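You operate a simulated robot arm through the tools that you are given. There is no shell and no other tool.

You run a simulated robot arm. Do the job below in one go: nothing can be reset, and whatever is moved stays where it is left.

Task
Put things in order on the motor bench top. At the end: the yellow packing block is on the brown small carton (marked "TUBING"); the green drying bag (marked "DRY BAG") stands where the yellow packing block stood; the teal packing block stands where the purple packing block stood; the purple packing block stands on top of the aluminium end plate; whatever was shut is shut again. Leave all else as you found it, and nothing knocked over.

Only the result counts: the job must be done as asked and must still hold three seconds after the hand-in. Knocking over, shifting, dropping, spilling or breaking anything else fails it.

Robot
A 7-joint arm with a two-finger parallel gripper, fixed in place. Base frame: the origin is at the foot of the arm, x ahead of it, y to its left, z up; the work surface is at about z = 0.85. Readings come in m, rad, newtons and seconds.
With the tool pointing down near the work surface it reaches from about 0.3 to 0.7 m from the base axis. Its first joint turns from -1.152 to 1.152 rad. Payload 1.57 kg.
Tool frame: the origin (TCP) lies between the finger pads and is the grasp point; the fingertips stand 0.03 m ahead of it; z points along the fingers, y is the line along which they close. The gripper opens to 0.11 m. The fingers are 0.024 m wide and 0.012 m thick; the gripper's body (0.048 by 0.112 m) begins 0.078 m behind the TCP.
Orientation is that of the tool frame in the base frame, as [roll, pitch, yaw] about the fixed x, y, z axes, in that order (R = Rz(yaw) Ry(pitch) Rx(roll)). With the fingers straight down and closing along the base's y, the tool's x points along the base's -x, its y along +y and its z along -z.

Tools
- The arm moves only by the tool jog_arm. Its arguments are lists of equal length, an entry for each row: "slide": the shift along the tool's x, y, z in m, a list of three; "rotation": the turn, a rotation vector about the tool's x, y, z in rad, a list of three; "hand": the gripper command, from -1 (shut) to 1 (fully open), values between in proportion. In form: {"slide": [[x, y, z], ...], "rotation": [[ax, ay, az], ...], "hand": [hand, ...]}. A call has 1 to 20 rows; each row is the pose to reach, as a shift and turn from the pose commanded when the call began, along the tool's axes at that moment. A row lasts 0.2 s, in which the tool goes at most 0.05 m and 0.15 rad; a call with a longer step from one row to the next is refused whole, and so is a gripper value outside its range. A pose out of reach is approached as far as the arm can. The call stops where the force on the tool passes 40 N (or 10 N more than at its start, if that is more) or the arm is blocked; 0.2 s more then pass. Each finger travels about 0.108 m/s and halts on what it meets, pressing with about 41 N; the grip force reading is that of the motor and also rises with nothing between the fingers. The clock runs only during rows and for 0.2 s after the last one: add rows that repeat a pose to give the fingers time. It gives the time, the measured TCP pose, the force on the tool (base axes), the opening and the grip force at its end, in the units of the frame above (readings bear some noise), with the torque about the TCP (base axes, N m) and any sound that the robot's microphone picked up.
- Cameras (640 x 400 px; columns grow to the right, rows downward): "scene" is fixed at [0.1641, -0.3897, 1.382]; the picture's right is [0.78, -0.62, 0.00], its down [-0.39, -0.49, -0.78] and it looks along [0.48, 0.61, -0.63] (base axes); focal length 240 px, centre (320, 200). "wrist" rides on the gripper at [0.07, 0.016, -0.141] in the tool frame; the picture's right is [-0.23, 0.97, 0.00], its down [-0.85, -0.20, -0.48] and it looks along [-0.47, -0.11, 0.88] (tool axes); focal length 222 px, centre (320, 200). There is no depth. A picture from a camera that has moved, and an enlarged one, comes with that camera's place and axes in the base frame and with its lens. The place of the scene camera against the robot may be out by one fixed shift of up to 0.018 m in any direction.
- grab_frame(camera): a new picture of that camera. No time passes.
- enlarge(camera, box): a new picture of the part [left, top, right, bottom] of that camera's present view, enlarged. No time passes.
- hand_in(): hands the job in; it is judged then, once.

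Nothing tells you positions but the pictures and the camera data. Unless the task says otherwise, let go and move clear before handing in.

The tools are called after "Call:" as name(argument=value, ...) on one line, values as JSON. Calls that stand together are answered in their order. jog_arm: Moves the arm, as the interface text tells. Its arguments: {"type":"object","properties":{"slide":{"type":"array"},"rotation":{"type":"array"},"hand":{"type":"array"}},"required":["slide","rotation","hand"]} The other tools are called the same way: grab_frame (camera) takes a picture; enlarge (camera, box) takes an enlarged picture of a part of a camera's view; hand_in () hands the job in.

At the start:

```text
clock: 0.0
ee_pos: [0.3825, 0.2831, 1.1777]
ee_rot: [-3.141, -0.001, -3.141]
ft_force: [-0.1, 0.1, 1.6]
moment: [-0.01, -0.02, 0.02]
finger_gap: 0.1101
gripper_force: 0.0
```

scene: 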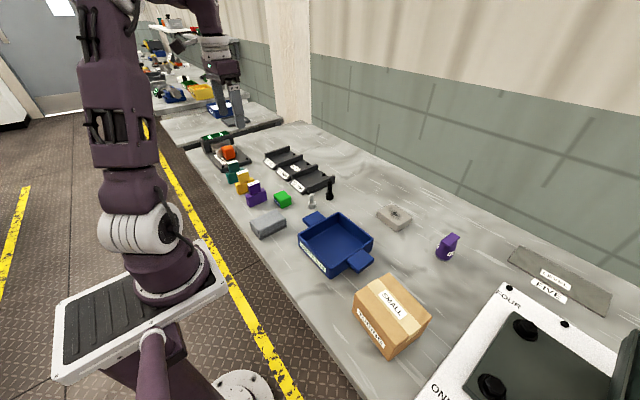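
wrist: 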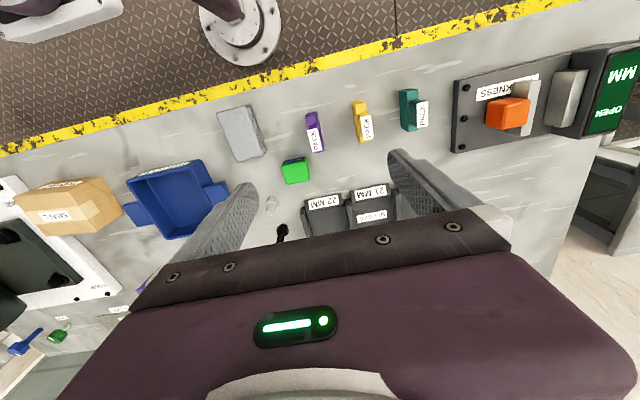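

I see the bench with a carton, blue tray, gray plate, packing blocks (teal, yellow, purple), a green block and other fixtures. I'll look closer before moving.

Call:
enlarge(camera="scene", box=[190, 120, 350, 220])

Call:
enlarge(camera="scene", box=[220, 170, 480, 360])

Call:
enlarge(camera="scene", box=[400, 210, 640, 400])

Call:
enlarge(camera="wrist", box=[200, 60, 460, 240])

Call:
enlarge(camera="wrist", box=[0, 130, 240, 360])

```text
4.00 times, centred on (270, 170) of scene
camera zoom: at [0.1641, -0.3897, 1.382], right [0.78, -0.62, 0.0], down [-0.39, -0.49, -0.78], along [0.48, 0.61, -0.63], focal length 959 px, centre (520, 320)
```

zoom: 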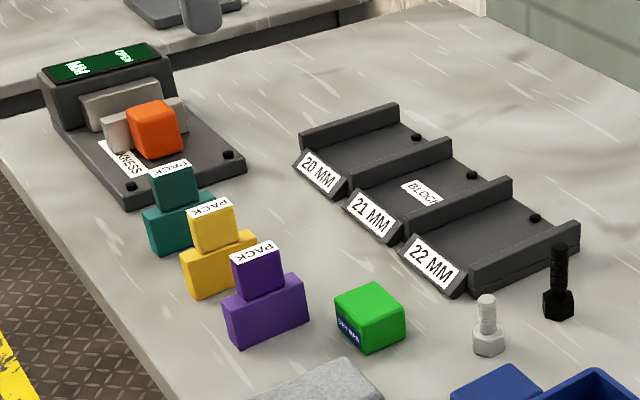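

```text
2.11 times, centred on (350, 265) of scene
camera zoom: at [0.1641, -0.3897, 1.382], right [0.78, -0.62, 0.0], down [-0.39, -0.49, -0.78], along [0.48, 0.61, -0.63], focal length 505 px, centre (257, 63)
```

zoom: 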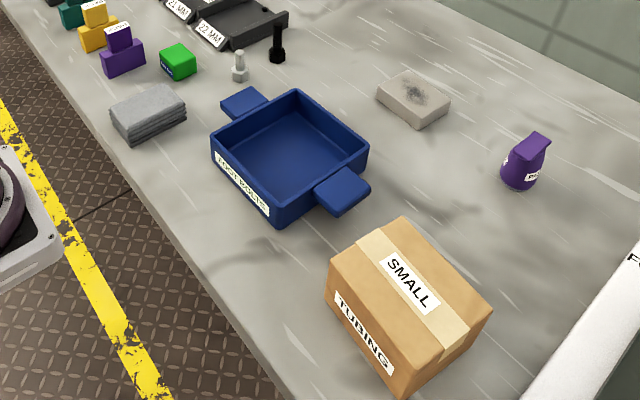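

```text
2.11 times, centred on (520, 305) of scene
camera zoom: at [0.1641, -0.3897, 1.382], right [0.78, -0.62, 0.0], down [-0.39, -0.49, -0.78], along [0.48, 0.61, -0.63], focal length 505 px, centre (-101, -21)
```

zoom: 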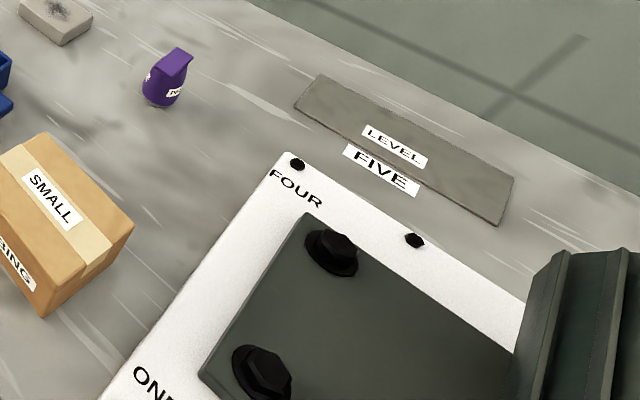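

```text
2.22 times, centred on (330, 150) of wrist
camera zoom: at [0.3135, 0.3005, 1.3179], right [0.23, 0.97, 0.0], down [0.85, -0.2, 0.48], along [0.47, -0.11, -0.88], focal length 494 px, centre (298, 311)
```

zoom: 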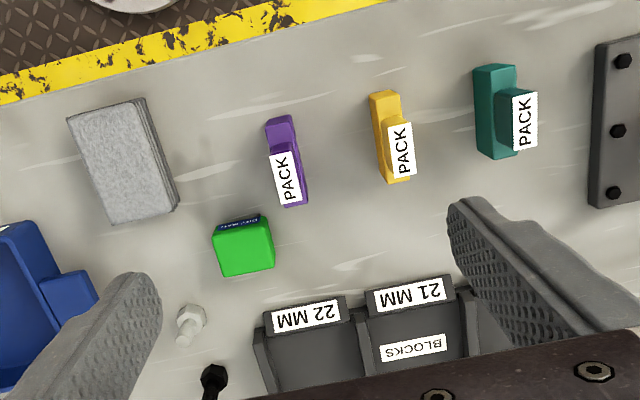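

```text
1.74 times, centred on (120, 245) of wrist
camera zoom: at [0.3135, 0.3005, 1.3179], right [0.23, 0.97, 0.0], down [0.85, -0.2, 0.48], along [0.47, -0.11, -0.88], focal length 386 px, centre (668, 122)
```

zoom: 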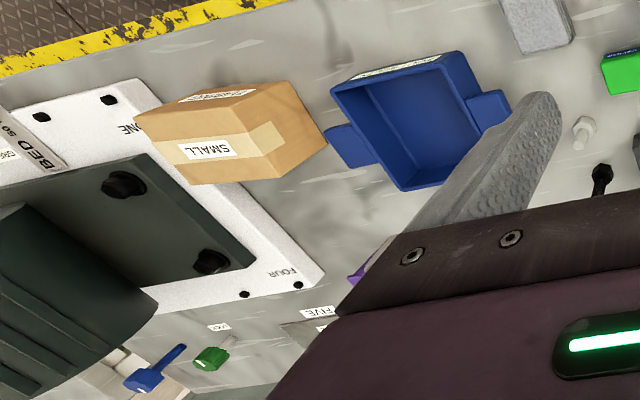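

The aluminium end plate isn't identified yet, so I'll move the arm high along the bench to survey with the wrist camera.

Call:
jog_arm(slide=[[0, -0.05, 0], [0, -0.1, 0], [0, -0.15, 0], [0, -0.2, 0], [0, -0.25, 0], [0, -0.3, 0]], rotation=[[0, 0, 0], [0, 0, 0], [0, 0, 0], [0, 0, 0], [0, 0, 0], [0, 0, 0]], hand=[1, 1, 1, 1, 1, 1])

Call:
grab_frame(camera="wrist")

Call:
grab_frame(camera="scene")

```text
clock: 1.4
ee_pos: [0.3806, -0.0152, 1.1745]
ee_rot: [-3.141, -0.001, 3.14]
ft_force: [0.6, -0.4, -0.7]
moment: [0.04, -0.02, 0.01]
finger_gap: 0.1101
gripper_force: 0.1
```

```text
taken
camera wrist: at [0.3129, 0.0018, 1.3159], right [0.23, 0.97, 0.0], down [0.85, -0.2, 0.48], along [0.47, -0.11, -0.88], focal length 222 px, centre (320, 200)
```

wrist: 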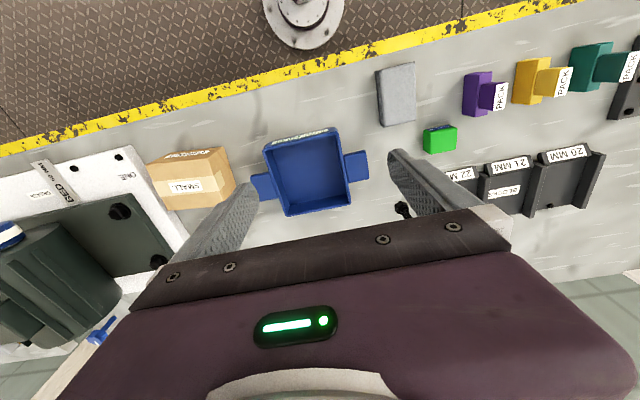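

```text
taken
```

scene: 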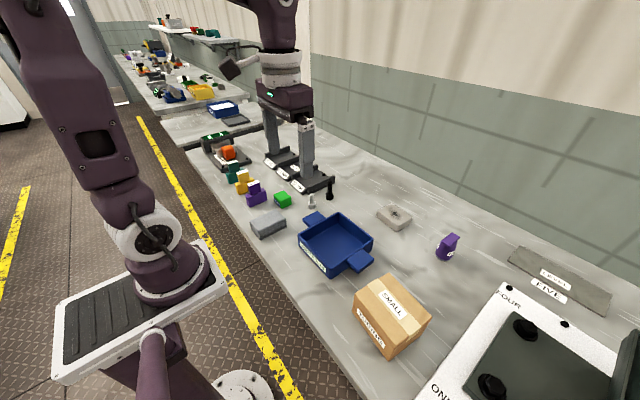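

Nothing like an end plate in view yet except the gray layered piece; I'll continue surveying to the right.

Call:
jog_arm(slide=[[0, -0.05, 0], [0, -0.1, 0], [0, -0.15, 0], [0, -0.2, 0], [0, -0.25, -0.0]], rotation=[[0, 0, 0], [0, 0, 0], [0, 0, 0], [0, 0, 0], [0, 0, 0]], hand=[1, 1, 1, 1, 1])

Call:
grab_frame(camera="wrist")

Call:
grab_frame(camera="scene")

```text
clock: 2.6
ee_pos: [0.3816, -0.2668, 1.1775]
ee_rot: [3.141, 0.0, -3.14]
ft_force: [-0.5, 0.5, -0.6]
moment: [0.01, -0.01, -0.01]
finger_gap: 0.1098
gripper_force: 0.0
```

```text
taken
camera wrist: at [0.3129, -0.2494, 1.319], right [0.23, 0.97, 0.0], down [0.85, -0.2, 0.48], along [0.47, -0.11, -0.88], focal length 222 px, centre (320, 200)
```

wrist: 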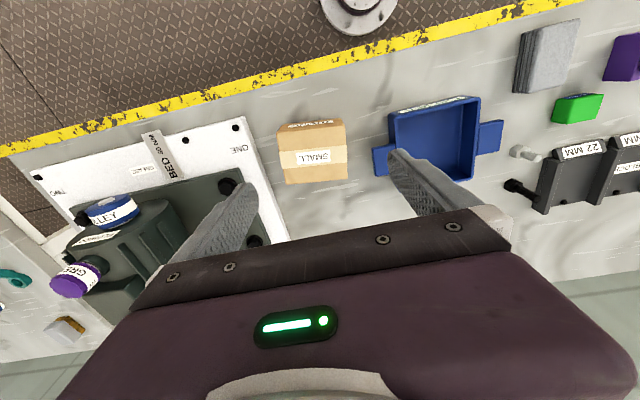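

```text
taken
```

scene: 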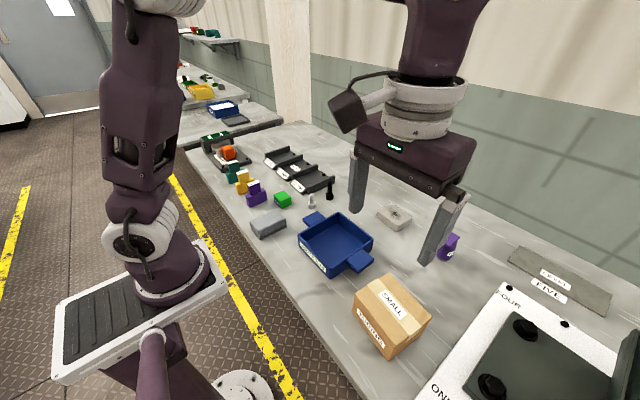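

A motor on a bed sits to the right with more things beyond it. I'll rotate and move on to see the right end and the far side.

Call:
jog_arm(slide=[[0, -0.05, -0.02], [0, -0.1, -0.04], [0, -0.15, -0.06], [0, -0.2, -0.06], [0, -0.25, -0.06]], rotation=[[0, 0, 0], [0, 0, 0], [0, 0, 0], [0, 0, 0], [0, 0, 0]], hand=[1, 1, 1, 1, 1])

Call:
grab_frame(camera="wrist")

Call:
enlarge(camera="wrist", box=[0, 100, 320, 300])

```text
refused: row 1 steps farther than a row can; nothing moved
```

```text
taken
camera wrist: at [0.3129, -0.2494, 1.319], right [0.23, 0.97, 0.0], down [0.85, -0.2, 0.48], along [0.47, -0.11, -0.88], focal length 222 px, centre (320, 200)
```

wrist: 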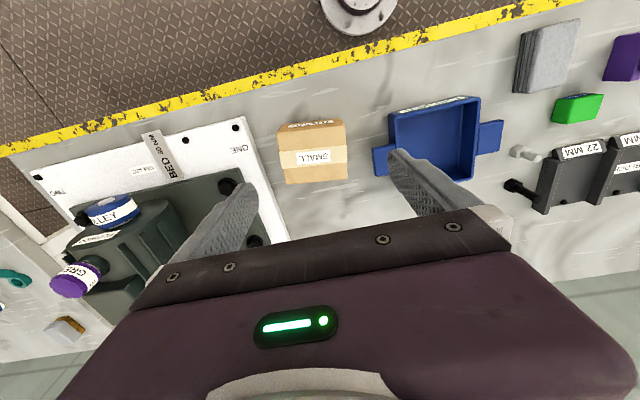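

```text
2.00 times, centred on (160, 200) of wrist
camera zoom: at [0.3129, -0.2494, 1.319], right [0.23, 0.97, 0.0], down [0.85, -0.2, 0.48], along [0.47, -0.11, -0.88], focal length 444 px, centre (640, 200)
```

zoom: 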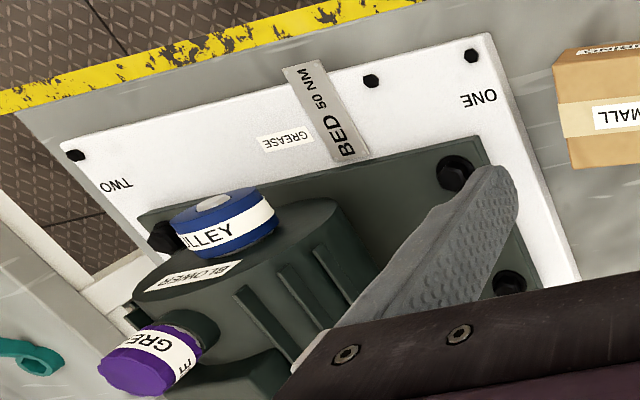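

Call:
jog_arm(slide=[[0, -0.04, -0.02], [0, -0.08, -0.04], [0, -0.12, -0.06], [0, -0.16, -0.08], [0, -0.2, -0.08], [0, -0.24, -0.08]], rotation=[[0, 0, 0], [0, 0, 0], [0, 0, 0], [0, 0, 0], [0, 0, 0], [0, 0, 0]], hand=[1, 1, 1, 1, 1, 1])

Call:
grab_frame(camera="wrist")

Call:
enlarge(camera="wrist", box=[0, 100, 320, 300])

Call:
grab_frame(camera="scene")

```text
clock: 4.0
ee_pos: [0.3454, -0.4359, 1.1836]
ee_rot: [3.142, 0.0, 3.141]
ft_force: [0.2, -1.1, -0.4]
moment: [0.13, -0.02, -0.03]
finger_gap: 0.1101
gripper_force: 0.2
out of reach, approached as far as the arm can: row 3, 4, 5, 6
```

```text
taken
camera wrist: at [0.2769, -0.4183, 1.3241], right [0.23, 0.97, 0.0], down [0.85, -0.2, 0.48], along [0.47, -0.11, -0.88], focal length 222 px, centre (320, 200)
```

wrist: 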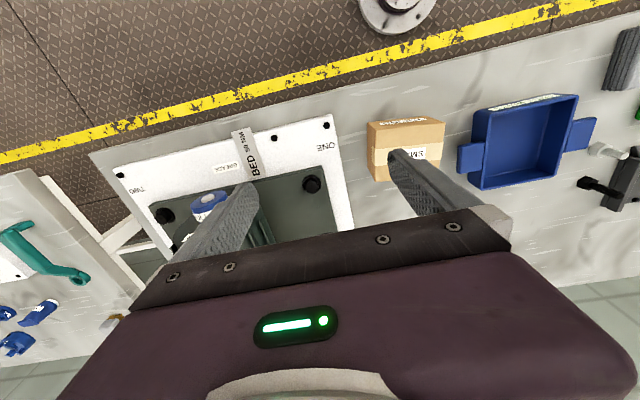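

```text
2.00 times, centred on (160, 200) of wrist
camera zoom: at [0.2769, -0.4183, 1.3241], right [0.23, 0.97, 0.0], down [0.85, -0.2, 0.48], along [0.47, -0.11, -0.88], focal length 444 px, centre (640, 200)
```

zoom: 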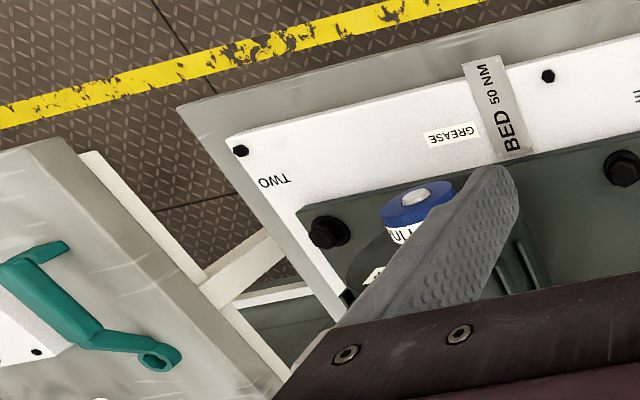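

```text
taken
```

scene: 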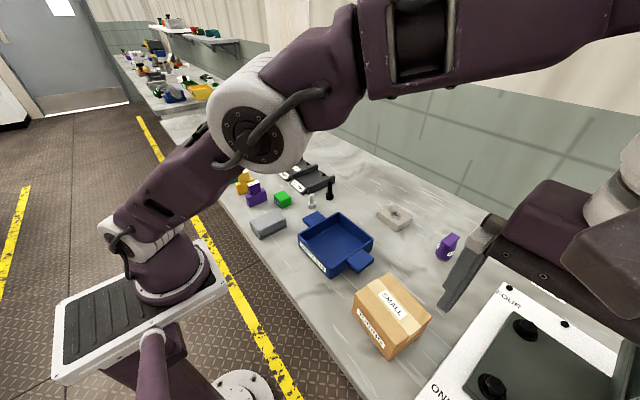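

Beyond is another bench. I'll look closely at the gray layered object, the beige block and the other items.

Call:
enlarge(camera="scene", box=[240, 195, 304, 245])

Call:
enlarge(camera="scene", box=[366, 195, 430, 235])

Call:
enlarge(camera="scene", box=[430, 225, 478, 265])

Call:
enlarge(camera="scene", box=[340, 260, 440, 370])

Call:
enlarge(camera="scene", box=[290, 200, 390, 290])

```text
8.00 times, centred on (272, 220) of scene
camera zoom: at [0.1642, -0.3898, 1.3819], right [0.79, -0.62, 0.0], down [-0.39, -0.49, -0.78], along [0.48, 0.61, -0.63], focal length 1919 px, centre (704, 40)
```

zoom: 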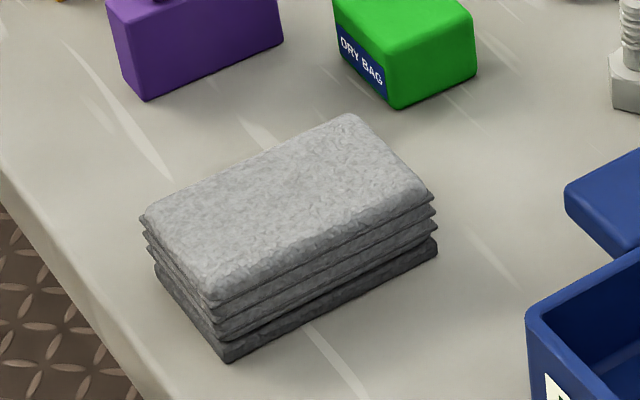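

```text
10.00 times, centred on (398, 215) of scene
camera zoom: at [0.1642, -0.3898, 1.3819], right [0.79, -0.62, 0.0], down [-0.39, -0.49, -0.78], along [0.48, 0.61, -0.63], focal length 2398 px, centre (-460, 50)
```

zoom: 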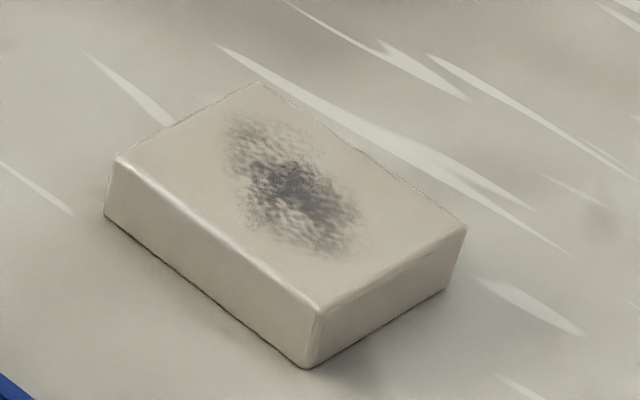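

```text
10.00 times, centred on (454, 245) of scene
camera zoom: at [0.1642, -0.3898, 1.3819], right [0.79, -0.62, 0.0], down [-0.39, -0.49, -0.78], along [0.48, 0.61, -0.63], focal length 2398 px, centre (-1020, -250)
```

zoom: 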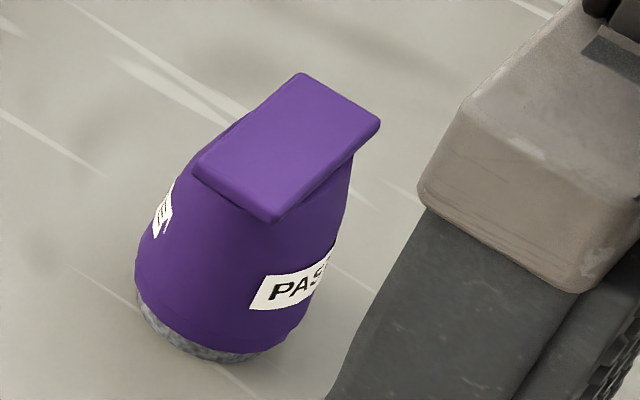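

```text
3.64 times, centred on (390, 315) of scene
camera zoom: at [0.1642, -0.3898, 1.3819], right [0.79, -0.62, 0.0], down [-0.39, -0.49, -0.78], along [0.48, 0.61, -0.63], focal length 872 px, centre (66, -218)
```

zoom: 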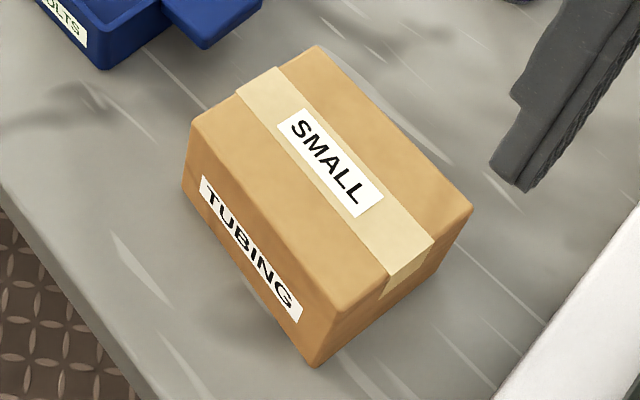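

```text
4.44 times, centred on (340, 245) of scene
camera zoom: at [0.1642, -0.3898, 1.3819], right [0.79, -0.62, 0.0], down [-0.39, -0.49, -0.78], along [0.48, 0.61, -0.63], focal length 1066 px, centre (231, 0)
```

zoom: 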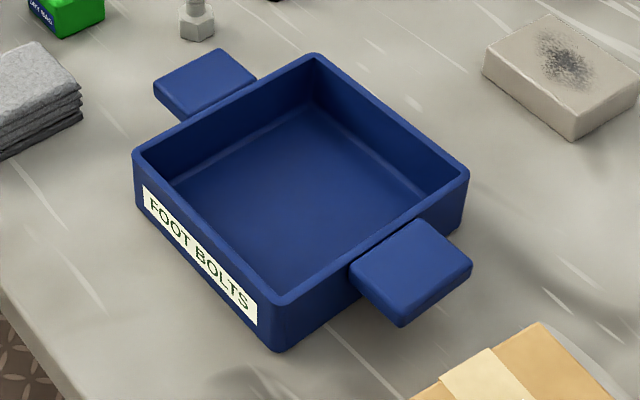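

No end plate seen so far; the gray item is a folded cloth. I'll swing the wrist around to look behind the motor and along the bench's far side.

Call:
jog_arm(slide=[[0, 0.04, 0], [0, 0.08, 0], [0, 0.12, 0], [0, 0.16, 0], [0, 0.16, 0], [0, 0.16, 0], [0, 0.16, 0], [0, 0.16, 0], [0, 0.16, 0], [0, 0.16, 0], [0, 0.16, 0], [0, 0.16, 0]], rotation=[[0, 0, -0.14], [0, 0, -0.28], [0, 0, -0.42], [0, 0, -0.56], [0, 0, -0.7], [0, 0, -0.84], [0, 0, -0.98], [0, 0, -1.12], [0, 0, -1.26], [0, 0, -1.4], [0, 0, -1.54], [0, 0, -1.57]], hand=[1, 1, 1, 1, 1, 1, 1, 1, 1, 1, 1, 1])

Call:
grab_frame(camera="wrist")

Call:
grab_frame(camera="scene")

```text
clock: 6.6
ee_pos: [0.3485, -0.2736, 1.1863]
ee_rot: [-3.14, 0.001, -1.571]
ft_force: [-0.3, -0.5, 0.3]
moment: [0.02, -0.01, -0.02]
finger_gap: 0.1099
gripper_force: 0.0
```

```text
taken
camera wrist: at [0.3333, -0.3434, 1.3274], right [-0.97, 0.23, 0.0], down [0.2, 0.85, 0.48], along [0.11, 0.47, -0.88], focal length 222 px, centre (320, 200)
```

wrist: 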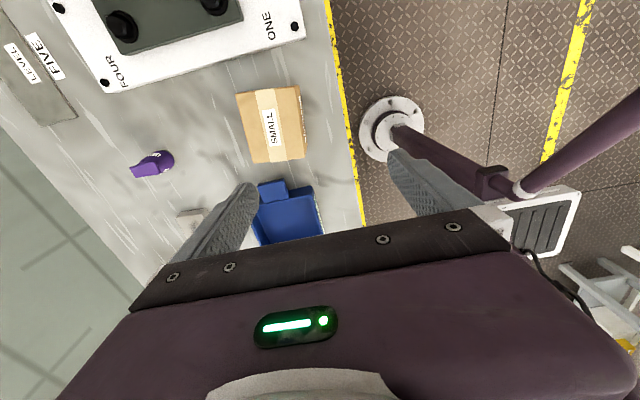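

```text
taken
```

scene: 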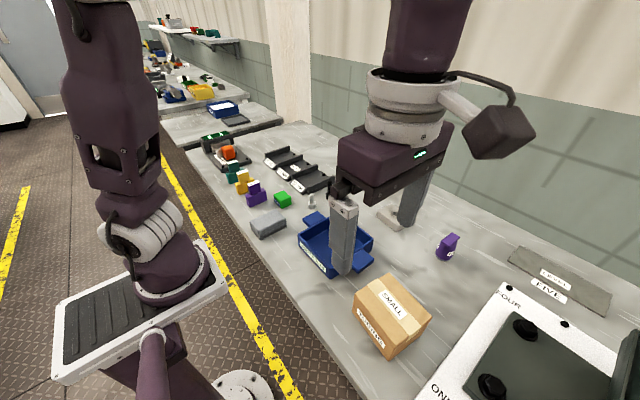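

I'll tilt the wrist to look over the motor toward the right end.

Call:
jog_arm(slide=[[0, 0, -0.03], [0, 0, -0.05], [0, 0, -0.05], [0, 0, -0.05], [0, 0, -0.05], [0, 0, -0.05]], rotation=[[0, 0.14, 0], [0, 0.28, 0], [0, 0.42, 0], [0, 0.56, 0], [0, 0.7, 0], [0, 0.8, 0]], hand=[1, 1, 1, 1, 1, 1])

Call:
grab_frame(camera="wrist")

```text
clock: 8.0
ee_pos: [0.3487, -0.2755, 1.2374]
ee_rot: [-3.139, -0.801, -1.572]
ft_force: [-0.8, 0.4, 0.2]
moment: [0.0, -0.07, 0.0]
finger_gap: 0.11
gripper_force: 0.0
```

```text
taken
camera wrist: at [0.3338, -0.2211, 1.3846], right [-0.97, 0.16, -0.16], down [0.2, 0.94, -0.28], along [0.11, -0.31, -0.95], focal length 222 px, centre (320, 200)
```

wrist: 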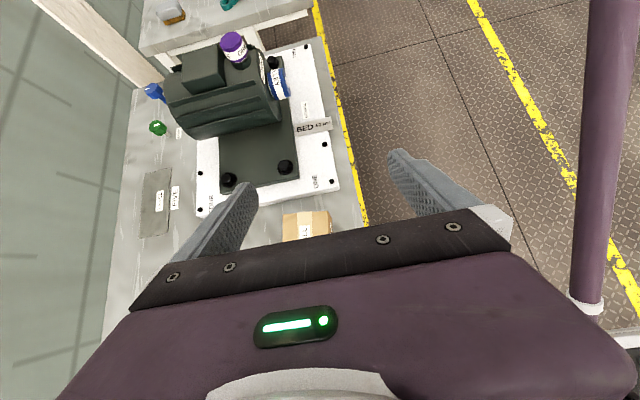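

Call:
enlarge(camera="wrist", box=[110, 0, 350, 260])

Call:
enlarge(camera="wrist", box=[120, 60, 220, 160])

Call:
enlarge(camera="wrist", box=[120, 150, 220, 250])

```text
1.54 times, centred on (230, 130) of wrist
camera zoom: at [0.3338, -0.2211, 1.3846], right [-0.97, 0.16, -0.16], down [0.2, 0.94, -0.28], along [0.11, -0.31, -0.95], focal length 342 px, centre (458, 308)
```

zoom: 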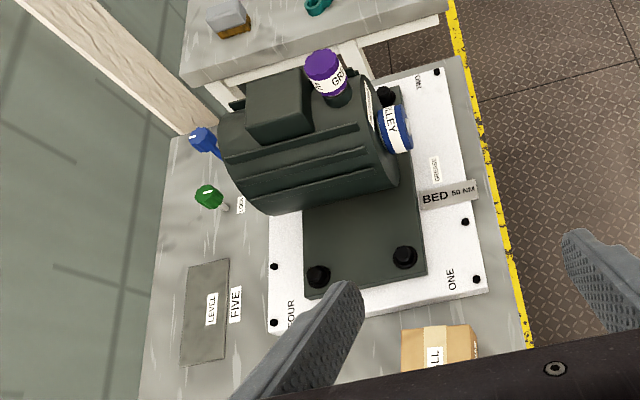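

```text
4.00 times, centred on (170, 110) of wrist
camera zoom: at [0.3338, -0.2211, 1.3846], right [-0.97, 0.16, -0.16], down [0.2, 0.94, -0.28], along [0.11, -0.31, -0.95], focal length 888 px, centre (920, 560)
```

zoom: 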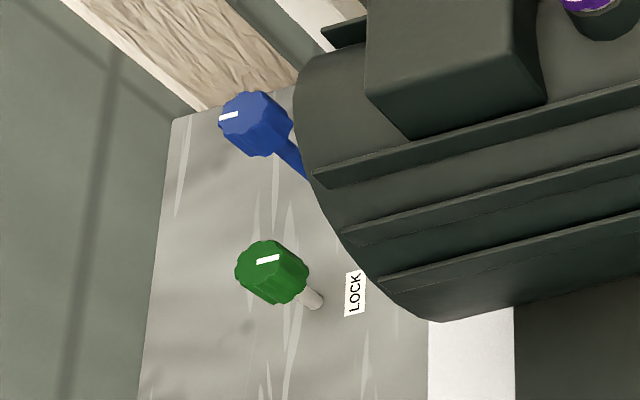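

```text
4.00 times, centred on (170, 200) of wrist
camera zoom: at [0.3338, -0.2211, 1.3846], right [-0.97, 0.16, -0.16], down [0.2, 0.94, -0.28], along [0.11, -0.31, -0.95], focal length 888 px, centre (920, 200)
```

zoom: 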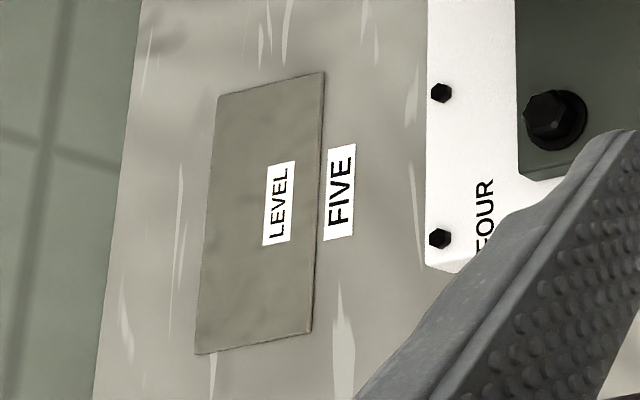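

Still no end plate; I'll go back left and look around the gauge end of the bench.

Call:
jog_arm(slide=[[0, 0, 0], [0, 0, 0], [0, 0, 0], [0, 0, 0], [0, 0, 0], [0, 0, 0], [0, 0, 0]], rotation=[[0, -0.14, 0], [0, -0.28, 0], [0, -0.42, 0], [0, -0.56, 0], [0, -0.7, 0], [0, -0.8, 0], [0, -0.8, 0]], hand=[1, 1, 1, 1, 1, 1, 1])

Call:
jog_arm(slide=[[-0.05, 0, 0], [-0.1, 0, 0], [-0.15, 0, 0], [-0.2, 0, 0], [-0.25, 0, 0], [-0.3, 0, 0], [-0.35, 0, 0], [-0.4, 0, 0], [-0.45, 0, 0], [-0.5, 0, 0]], rotation=[[0, 0, 0.14], [0, 0, 0.28], [0, 0, 0.42], [0, 0, 0.56], [0, 0, 0.7], [0, 0, 0.84], [0, 0, 0.98], [0, 0, 1.12], [0, 0, 1.26], [0, 0, 1.4]], hand=[1, 1, 1, 1, 1, 1, 1, 1, 1, 1])

Call:
grab_frame(camera="wrist")

Call:
grab_frame(camera="scene")

```text
clock: 9.6
ee_pos: [0.3484, -0.2759, 1.2353]
ee_rot: [3.141, 0.002, -1.573]
ft_force: [-0.4, -0.4, 0.4]
moment: [0.01, 0.0, -0.02]
finger_gap: 0.11
gripper_force: 0.0
```

```text
clock: 11.8
ee_pos: [0.3491, 0.2265, 1.238]
ee_rot: [-3.141, 0.002, -2.974]
ft_force: [-0.3, -0.3, -0.1]
moment: [0.02, 0.01, 0.01]
finger_gap: 0.1099
gripper_force: 0.1
```

```text
taken
camera wrist: at [0.2795, 0.2325, 1.3775], right [0.06, 1.0, 0.0], down [0.88, -0.05, 0.48], along [0.48, -0.03, -0.88], focal length 222 px, centre (320, 200)
```

wrist: 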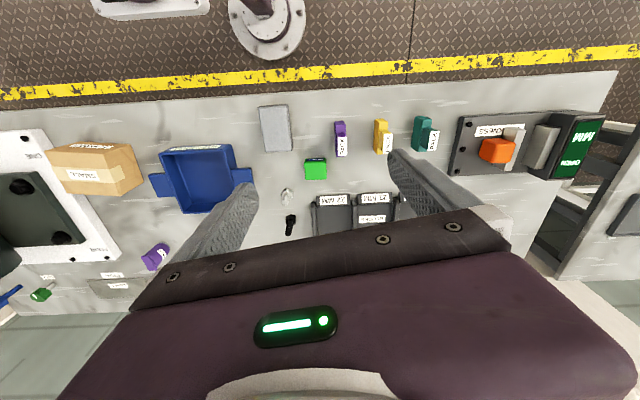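

```text
taken
```

scene: 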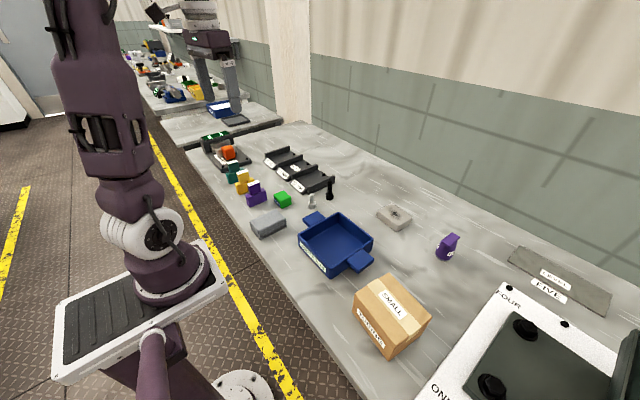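

I'll look closer with the wrist camera at the cloth, and the beige stained block.

Call:
enlarge(camera="wrist", box=[240, 85, 320, 165])

Call:
enlarge(camera="wrist", box=[440, 90, 640, 200])

Call:
enlarge(camera="scene", box=[195, 120, 265, 180])

Call:
enlarge(camera="scene", box=[220, 160, 280, 210])

```text
5.00 times, centred on (280, 125) of wrist
camera zoom: at [0.2795, 0.2325, 1.3775], right [0.06, 1.0, 0.0], down [0.88, -0.05, 0.48], along [0.48, -0.03, -0.88], focal length 1111 px, centre (520, 575)
```

zoom: 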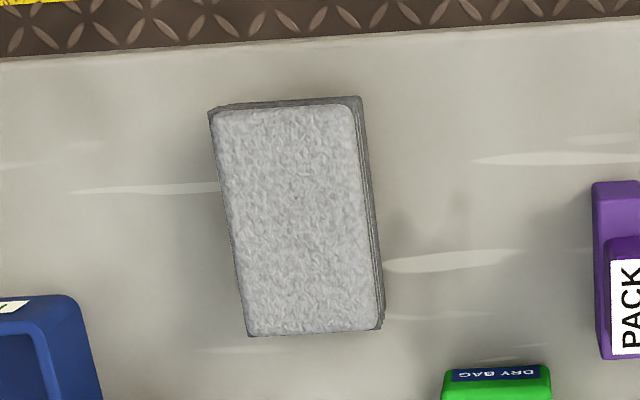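

```text
3.20 times, centred on (540, 145) of wrist
camera zoom: at [0.2795, 0.2325, 1.3775], right [0.06, 1.0, 0.0], down [0.88, -0.05, 0.48], along [0.48, -0.03, -0.88], focal length 711 px, centre (-384, 376)
```

zoom: 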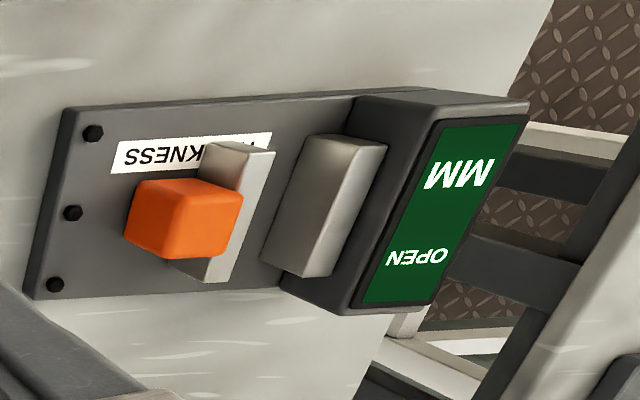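

```text
6.67 times, centred on (230, 150) of scene
camera zoom: at [0.1641, -0.3897, 1.382], right [0.78, -0.62, 0.0], down [-0.39, -0.49, -0.78], along [0.48, 0.61, -0.63], focal length 1599 px, centre (920, 533)
```

zoom: 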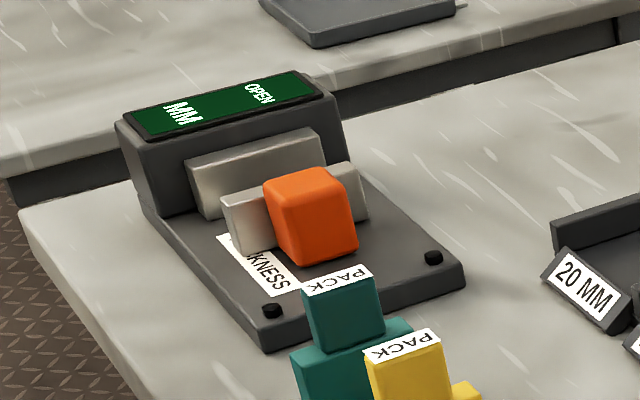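

```text
8.00 times, centred on (250, 185) of scene
camera zoom: at [0.1641, -0.3897, 1.382], right [0.78, -0.62, 0.0], down [-0.39, -0.49, -0.78], along [0.48, 0.61, -0.63], focal length 1919 px, centre (880, 320)
```

zoom: 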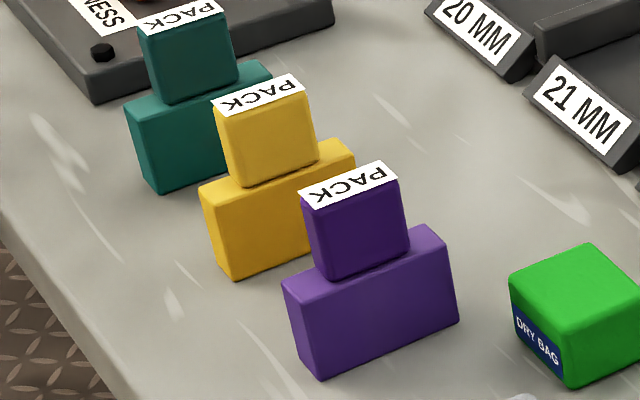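

I take the beige stained slab near the wall to be the aluminium end plate (the stain is what the cloth would wipe). First I hover over the yellow block to locate it exactly.

Call:
jog_arm(slide=[[-0.0138, 0.0206, 0.0313], [-0.0276, 0.0411, 0.0627], [-0.0414, 0.0617, 0.094], [-0.0552, 0.0823, 0.1253], [-0.069, 0.1028, 0.1567], [-0.0828, 0.1234, 0.188], [-0.0828, 0.1234, 0.188]], rotation=[[0, 0, 0.05], [0, 0, 0.1], [0, 0, 0.167], [0, 0, 0.167], [0, 0, 0.167], [0, 0, 0.167], [0, 0, 0.167]], hand=[1, 1, 1, 1, 1, 1, 1])

Call:
grab_frame(camera="wrist")

Call:
enlarge(camera="wrist", box=[200, 50, 440, 200])

```text
clock: 13.4
ee_pos: [0.411, 0.3637, 1.0481]
ee_rot: [3.141, 0.003, -3.141]
ft_force: [-0.5, -0.9, -0.3]
moment: [0.03, -0.01, 0.05]
finger_gap: 0.11
gripper_force: 0.0
```

```text
taken
camera wrist: at [0.3424, 0.3801, 1.1891], right [0.22, 0.97, 0.0], down [0.86, -0.2, 0.48], along [0.47, -0.11, -0.88], focal length 222 px, centre (320, 200)
```

wrist: 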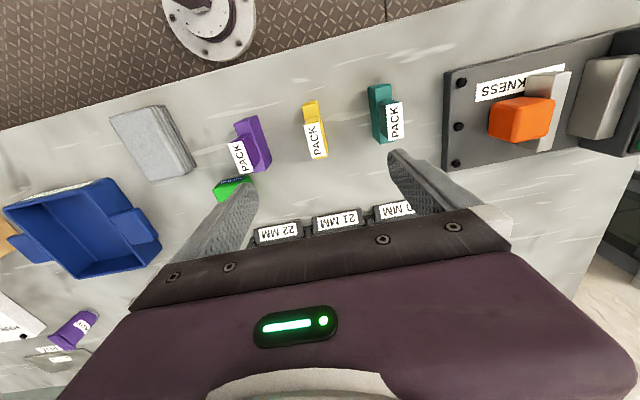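

```text
2.67 times, centred on (320, 125) of wrist
camera zoom: at [0.3424, 0.3801, 1.1891], right [0.22, 0.97, 0.0], down [0.86, -0.2, 0.48], along [0.47, -0.11, -0.88], focal length 592 px, centre (320, 400)
```

zoom: 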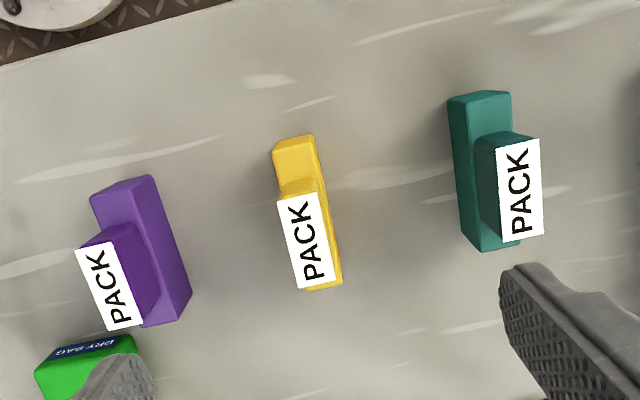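

The packing blocks are stepped pieces about 0.08 long and 0.022 thick; yellow sits at about (0.408, 0.359). I'll narrow the fingers and come down partway to check alignment.

Call:
jog_arm(slide=[[0.0044, -0.005, 0.0], [0.0044, -0.005, 0.03], [0.0044, -0.005, 0.06], [0.0044, -0.005, 0.08], [0.0044, -0.005, 0.08]], rotation=[[0, 0, 0], [0, 0, 0], [0, 0, 0], [0, 0, 0], [0, 0, 0]], hand=[0.1, 0.1, 0.1, 0.1, 0.1])

Call:
grab_frame(camera="wrist")

Call:
enlarge(camera="wrist", box=[240, 50, 400, 220])

```text
clock: 14.6
ee_pos: [0.4069, 0.3556, 0.969]
ee_rot: [-3.14, 0.001, -3.141]
ft_force: [-0.5, 0.3, 0.2]
moment: [0.0, -0.01, -0.01]
finger_gap: 0.0603
gripper_force: 0.1
```

```text
taken
camera wrist: at [0.3381, 0.3733, 1.1092], right [0.22, 0.97, 0.0], down [0.86, -0.2, 0.48], along [0.47, -0.11, -0.88], focal length 222 px, centre (320, 200)
```

wrist: 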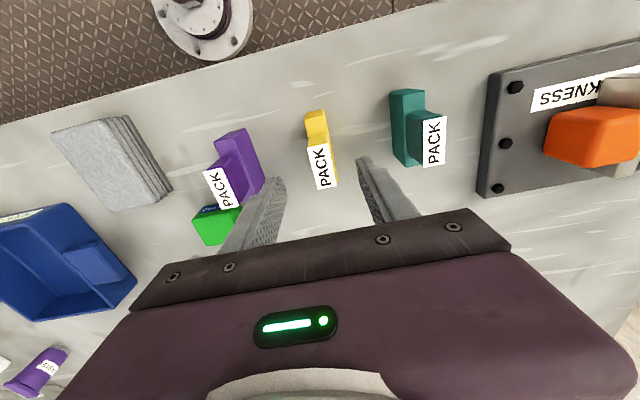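

```text
2.35 times, centred on (320, 135) of wrist
camera zoom: at [0.3381, 0.3733, 1.1092], right [0.22, 0.97, 0.0], down [0.86, -0.2, 0.48], along [0.47, -0.11, -0.88], focal length 523 px, centre (320, 353)
```

zoom: 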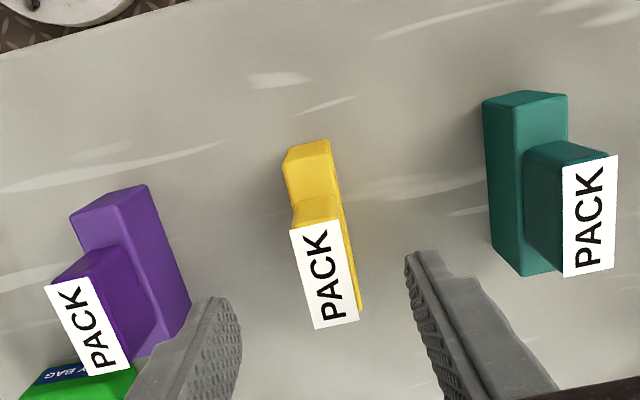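

Alignment is good, with yellow centered between the fingers. I'll descend and grip.

Call:
jog_arm(slide=[[0, 0.001, 0.025], [0, 0.001, 0.05], [0, 0.001, 0.065], [0, 0.001, 0.075], [0, 0.001, 0.075], [0, 0.001, 0.075], [0, 0.001, 0.075], [0, 0.001, 0.075], [0, 0.001, 0.075]], rotation=[[0, 0, 0], [0, 0, 0], [0, 0, 0], [0, 0, 0], [0, 0, 0], [0, 0, 0], [0, 0, 0], [0, 0, 0], [0, 0, 0]], hand=[0.1, 0.1, 0.1, 0.1, 0.1, -1, -1, -1, -1])

Call:
grab_frame(camera="wrist")

Call:
grab_frame(camera="scene")

```text
clock: 16.6
ee_pos: [0.4062, 0.3569, 0.8946]
ee_rot: [-3.141, 0.0, -3.138]
ft_force: [-0.3, 0.0, 0.4]
moment: [-0.04, -0.1, 0.0]
finger_gap: 0.0195
gripper_force: 33.5
```

```text
taken
camera wrist: at [0.3379, 0.3747, 1.0352], right [0.23, 0.97, 0.0], down [0.86, -0.2, 0.48], along [0.47, -0.11, -0.88], focal length 222 px, centre (320, 200)
```

wrist: 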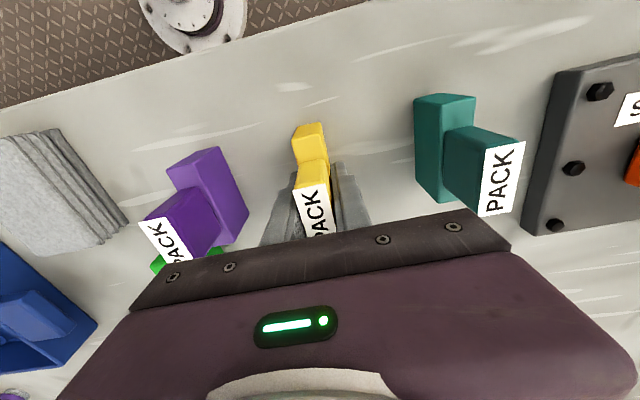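

```text
taken
```

scene: 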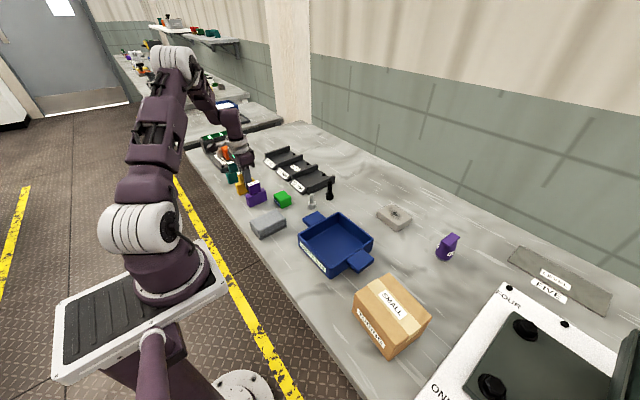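

Yellow is gripped (20 mm). I'll lift straight up and carry it to above the carton.

Call:
jog_arm(slide=[[0, 0, -0.03], [0, 0, -0.07], [0, 0, -0.11], [0, 0, -0.15], [0, 0, -0.19], [0, 0, -0.22]], rotation=[[0, 0, 0], [0, 0, 0], [0, 0, 0], [0, 0, 0], [0, 0, 0], [0, 0, 0]], hand=[-1, -1, -1, -1, -1, -1])

Call:
jog_arm(slide=[[0, -0.03, 0], [0, -0.07, 0], [0, -0.11, 0], [0, -0.15, 0], [0, -0.19, 0], [0, -0.23, 0], [0, -0.27, 0], [0, -0.31, 0], [0, -0.35, 0], [0, -0.39, 0], [0, -0.43, 0], [0, -0.47, 0], [0, -0.51, 0], [0, -0.55, 0], [0, -0.59, 0], [0, -0.62, 0], [0, -0.645, 0], [0, -0.645, 0]], rotation=[[0, 0, 0], [0, 0, 0], [0, 0, 0], [0, 0, 0], [0, 0, 0], [0, 0, 0], [0, 0, 0], [0, 0, 0], [0, 0, 0], [0, 0, 0], [0, 0, 0], [0, 0, 0], [0, 0, 0], [0, 0, 0], [0, 0, 0], [0, 0, 0], [0, 0, 0], [0, 0, 0]], hand=[-1, -1, -1, -1, -1, -1, -1, -1, -1, -1, -1, -1, -1, -1, -1, -1, -1, -1])

Call:
grab_frame(camera="wrist")

Call:
enlarge(camera="wrist", box=[220, 60, 440, 220])

Call:
grab_frame(camera="scene")

```text
clock: 18.0
ee_pos: [0.4073, 0.3571, 1.1135]
ee_rot: [-3.142, 0.0, -3.139]
ft_force: [-0.2, -0.4, -1.7]
moment: [0.04, 0.01, -0.02]
finger_gap: 0.0195
gripper_force: 33.1
```

```text
clock: 21.8
ee_pos: [0.4078, -0.2902, 1.1128]
ee_rot: [-3.141, 0.0, -3.141]
ft_force: [0.5, -0.4, -2.3]
moment: [-0.05, 0.01, 0.0]
finger_gap: 0.0194
gripper_force: 33.9
```

```text
taken
camera wrist: at [0.3387, -0.2726, 1.2531], right [0.22, 0.97, 0.0], down [0.86, -0.2, 0.48], along [0.47, -0.11, -0.88], focal length 222 px, centre (320, 200)
```

wrist: 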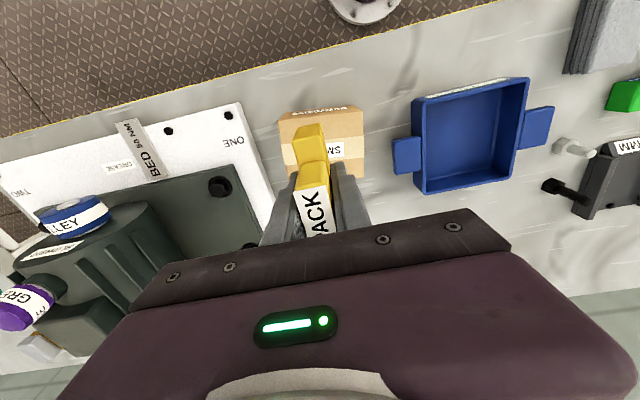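

```text
2.50 times, centred on (330, 140) of wrist
camera zoom: at [0.3387, -0.2726, 1.2531], right [0.22, 0.97, 0.0], down [0.86, -0.2, 0.48], along [0.47, -0.11, -0.88], focal length 555 px, centre (295, 350)
```

zoom: 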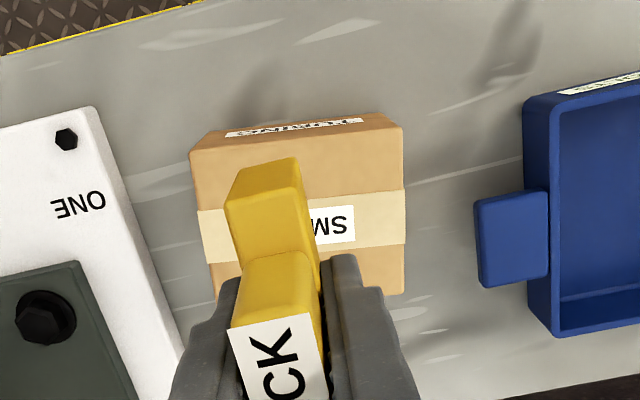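

```text
taken
```

scene: 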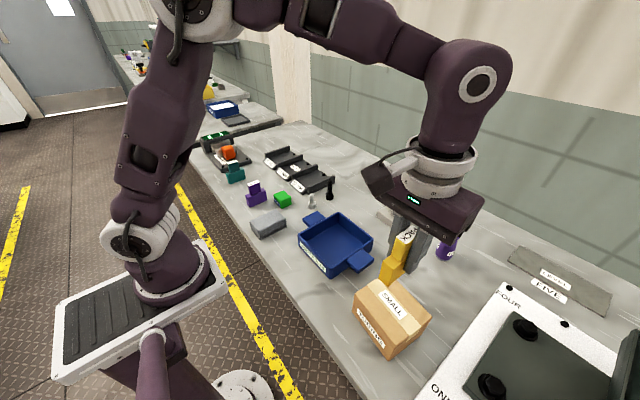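

The carton top centre is about (0.432, −0.290), top at about z = 0.927, turned about 8°. I'll align and lower to just above it.

Call:
jog_arm(slide=[[-0.012, 0, 0], [-0.023, -0.001, 0], [-0.023, -0.001, 0.03], [-0.023, -0.001, 0.06], [-0.023, -0.001, 0.09], [-0.023, -0.001, 0.11], [-0.023, -0.001, 0.125], [-0.023, -0.001, 0.125]], rotation=[[0, 0, 0.07], [0, 0, 0.13], [0, 0, 0.13], [0, 0, 0.13], [0, 0, 0.13], [0, 0, 0.13], [0, 0, 0.13], [0, 0, 0.13]], hand=[-1, -1, -1, -1, -1, -1, -1, -1])

Call:
enlarge(camera="wrist", box=[220, 60, 440, 220])

Call:
enlarge(camera="scene", box=[330, 220, 450, 370])

```text
clock: 23.6
ee_pos: [0.4296, -0.2895, 0.9882]
ee_rot: [3.14, 0.0, 3.015]
ft_force: [0.7, -0.6, -2.4]
moment: [-0.01, 0.02, -0.04]
finger_gap: 0.0193
gripper_force: 33.5
```

```text
2.50 times, centred on (330, 140) of wrist
camera zoom: at [0.3643, -0.2639, 1.1284], right [0.35, 0.94, 0.0], down [0.82, -0.31, 0.48], along [0.45, -0.17, -0.88], focal length 555 px, centre (295, 350)
```

zoom: 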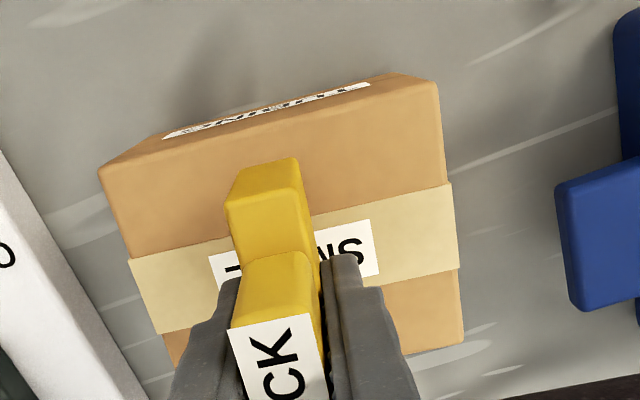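

```text
2.67 times, centred on (390, 295) of scene
camera zoom: at [0.1641, -0.3897, 1.382], right [0.78, -0.62, 0.0], down [-0.39, -0.49, -0.78], along [0.48, 0.61, -0.63], focal length 640 px, centre (133, -53)
```

zoom: 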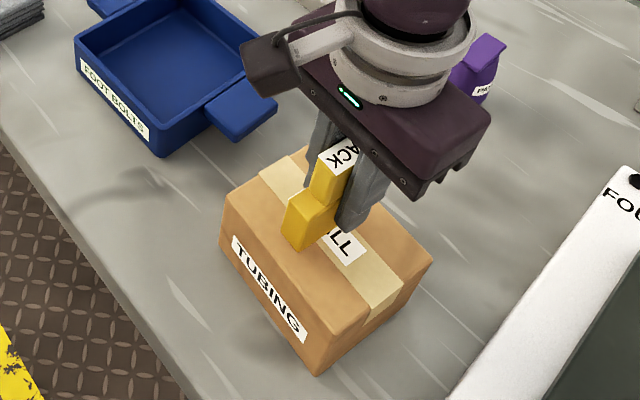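

Aligned over the carton. Lowering gently until contact.

Call:
jog_arm(slide=[[0, 0, 0.004], [0, 0, 0.008], [0, 0, 0.01]], rotation=[[0, 0, 0], [0, 0, 0], [0, 0, 0]], hand=[-1, -1, -1])

Call:
enlarge(camera="scene", box=[360, 260, 420, 320])

```text
clock: 24.4
ee_pos: [0.4314, -0.2894, 0.9782]
ee_rot: [3.141, -0.001, 3.014]
ft_force: [0.8, -0.1, -2.1]
moment: [0.01, 0.0, 0.01]
finger_gap: 0.0199
gripper_force: 33.8
```

```text
6.67 times, centred on (390, 290) of scene
camera zoom: at [0.1641, -0.3897, 1.382], right [0.78, -0.62, 0.0], down [-0.39, -0.49, -0.78], along [0.48, 0.61, -0.63], focal length 1599 px, centre (-147, -400)
```

zoom: 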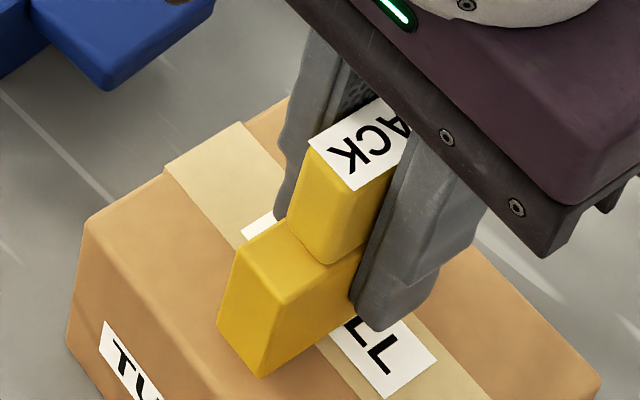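

Call:
jog_arm(slide=[[0, 0, 0.003]], rotation=[[0, 0, 0]], hand=[-1])

Call:
jog_arm(slide=[[0, 0, 0.002]], rotation=[[0, 0, 0]], hand=[-1])

```text
clock: 24.8
ee_pos: [0.4303, -0.2905, 0.9752]
ee_rot: [-3.141, 0.003, 3.014]
ft_force: [0.8, -0.3, -1.5]
moment: [0.0, 0.0, -0.03]
finger_gap: 0.0194
gripper_force: 33.3
```

```text
clock: 25.2
ee_pos: [0.4297, -0.2896, 0.9749]
ee_rot: [3.141, 0.001, 3.014]
ft_force: [-2.0, 0.8, 11.5]
moment: [0.09, 0.16, 0.02]
finger_gap: 0.0196
gripper_force: 33.9
```

Contact on the carton. I'll open and rise clear.

Call:
jog_arm(slide=[[0, 0, -0.001], [0, 0, -0.001], [0, 0, -0.001], [0, 0, -0.001]], rotation=[[0, 0, 0], [0, 0, 0], [0, 0, 0], [0, 0, 0]], hand=[-0.55, -0.4, -0.1, 0.0])

Call:
jog_arm(slide=[[0, 0, -0.02], [0, 0, -0.05], [0, 0, -0.09], [0, 0, -0.13]], rotation=[[0, 0, 0], [0, 0, 0], [0, 0, 0], [0, 0, 0]], hand=[0, 0, 0, 0])

Call:
enlarge(camera="scene", box=[330, 220, 450, 370])

Call:
grab_frame(camera="wrist")

```text
clock: 26.2
ee_pos: [0.4305, -0.2904, 0.975]
ee_rot: [3.141, 0.0, 3.014]
ft_force: [-0.3, -0.6, 0.9]
moment: [0.01, -0.03, 0.0]
finger_gap: 0.055
gripper_force: 0.1
```

```text
clock: 27.2
ee_pos: [0.4317, -0.289, 1.1051]
ee_rot: [-3.14, 0.0, 3.014]
ft_force: [0.1, 0.3, 0.1]
moment: [0.01, 0.01, -0.02]
finger_gap: 0.0552
gripper_force: 0.0
```

```text
2.67 times, centred on (390, 295) of scene
camera zoom: at [0.1641, -0.3897, 1.382], right [0.78, -0.62, 0.0], down [-0.39, -0.49, -0.78], along [0.48, 0.61, -0.63], focal length 640 px, centre (133, -53)
```

zoom: 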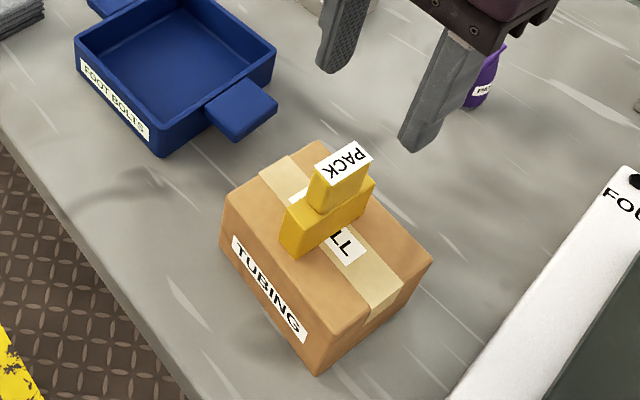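

```text
taken
camera wrist: at [0.3662, -0.2629, 1.246], right [0.35, 0.94, 0.0], down [0.82, -0.31, 0.48], along [0.45, -0.17, -0.88], focal length 222 px, centre (320, 200)
```

wrist: 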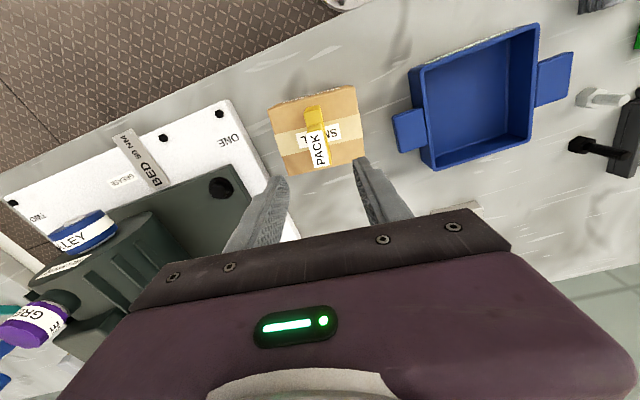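

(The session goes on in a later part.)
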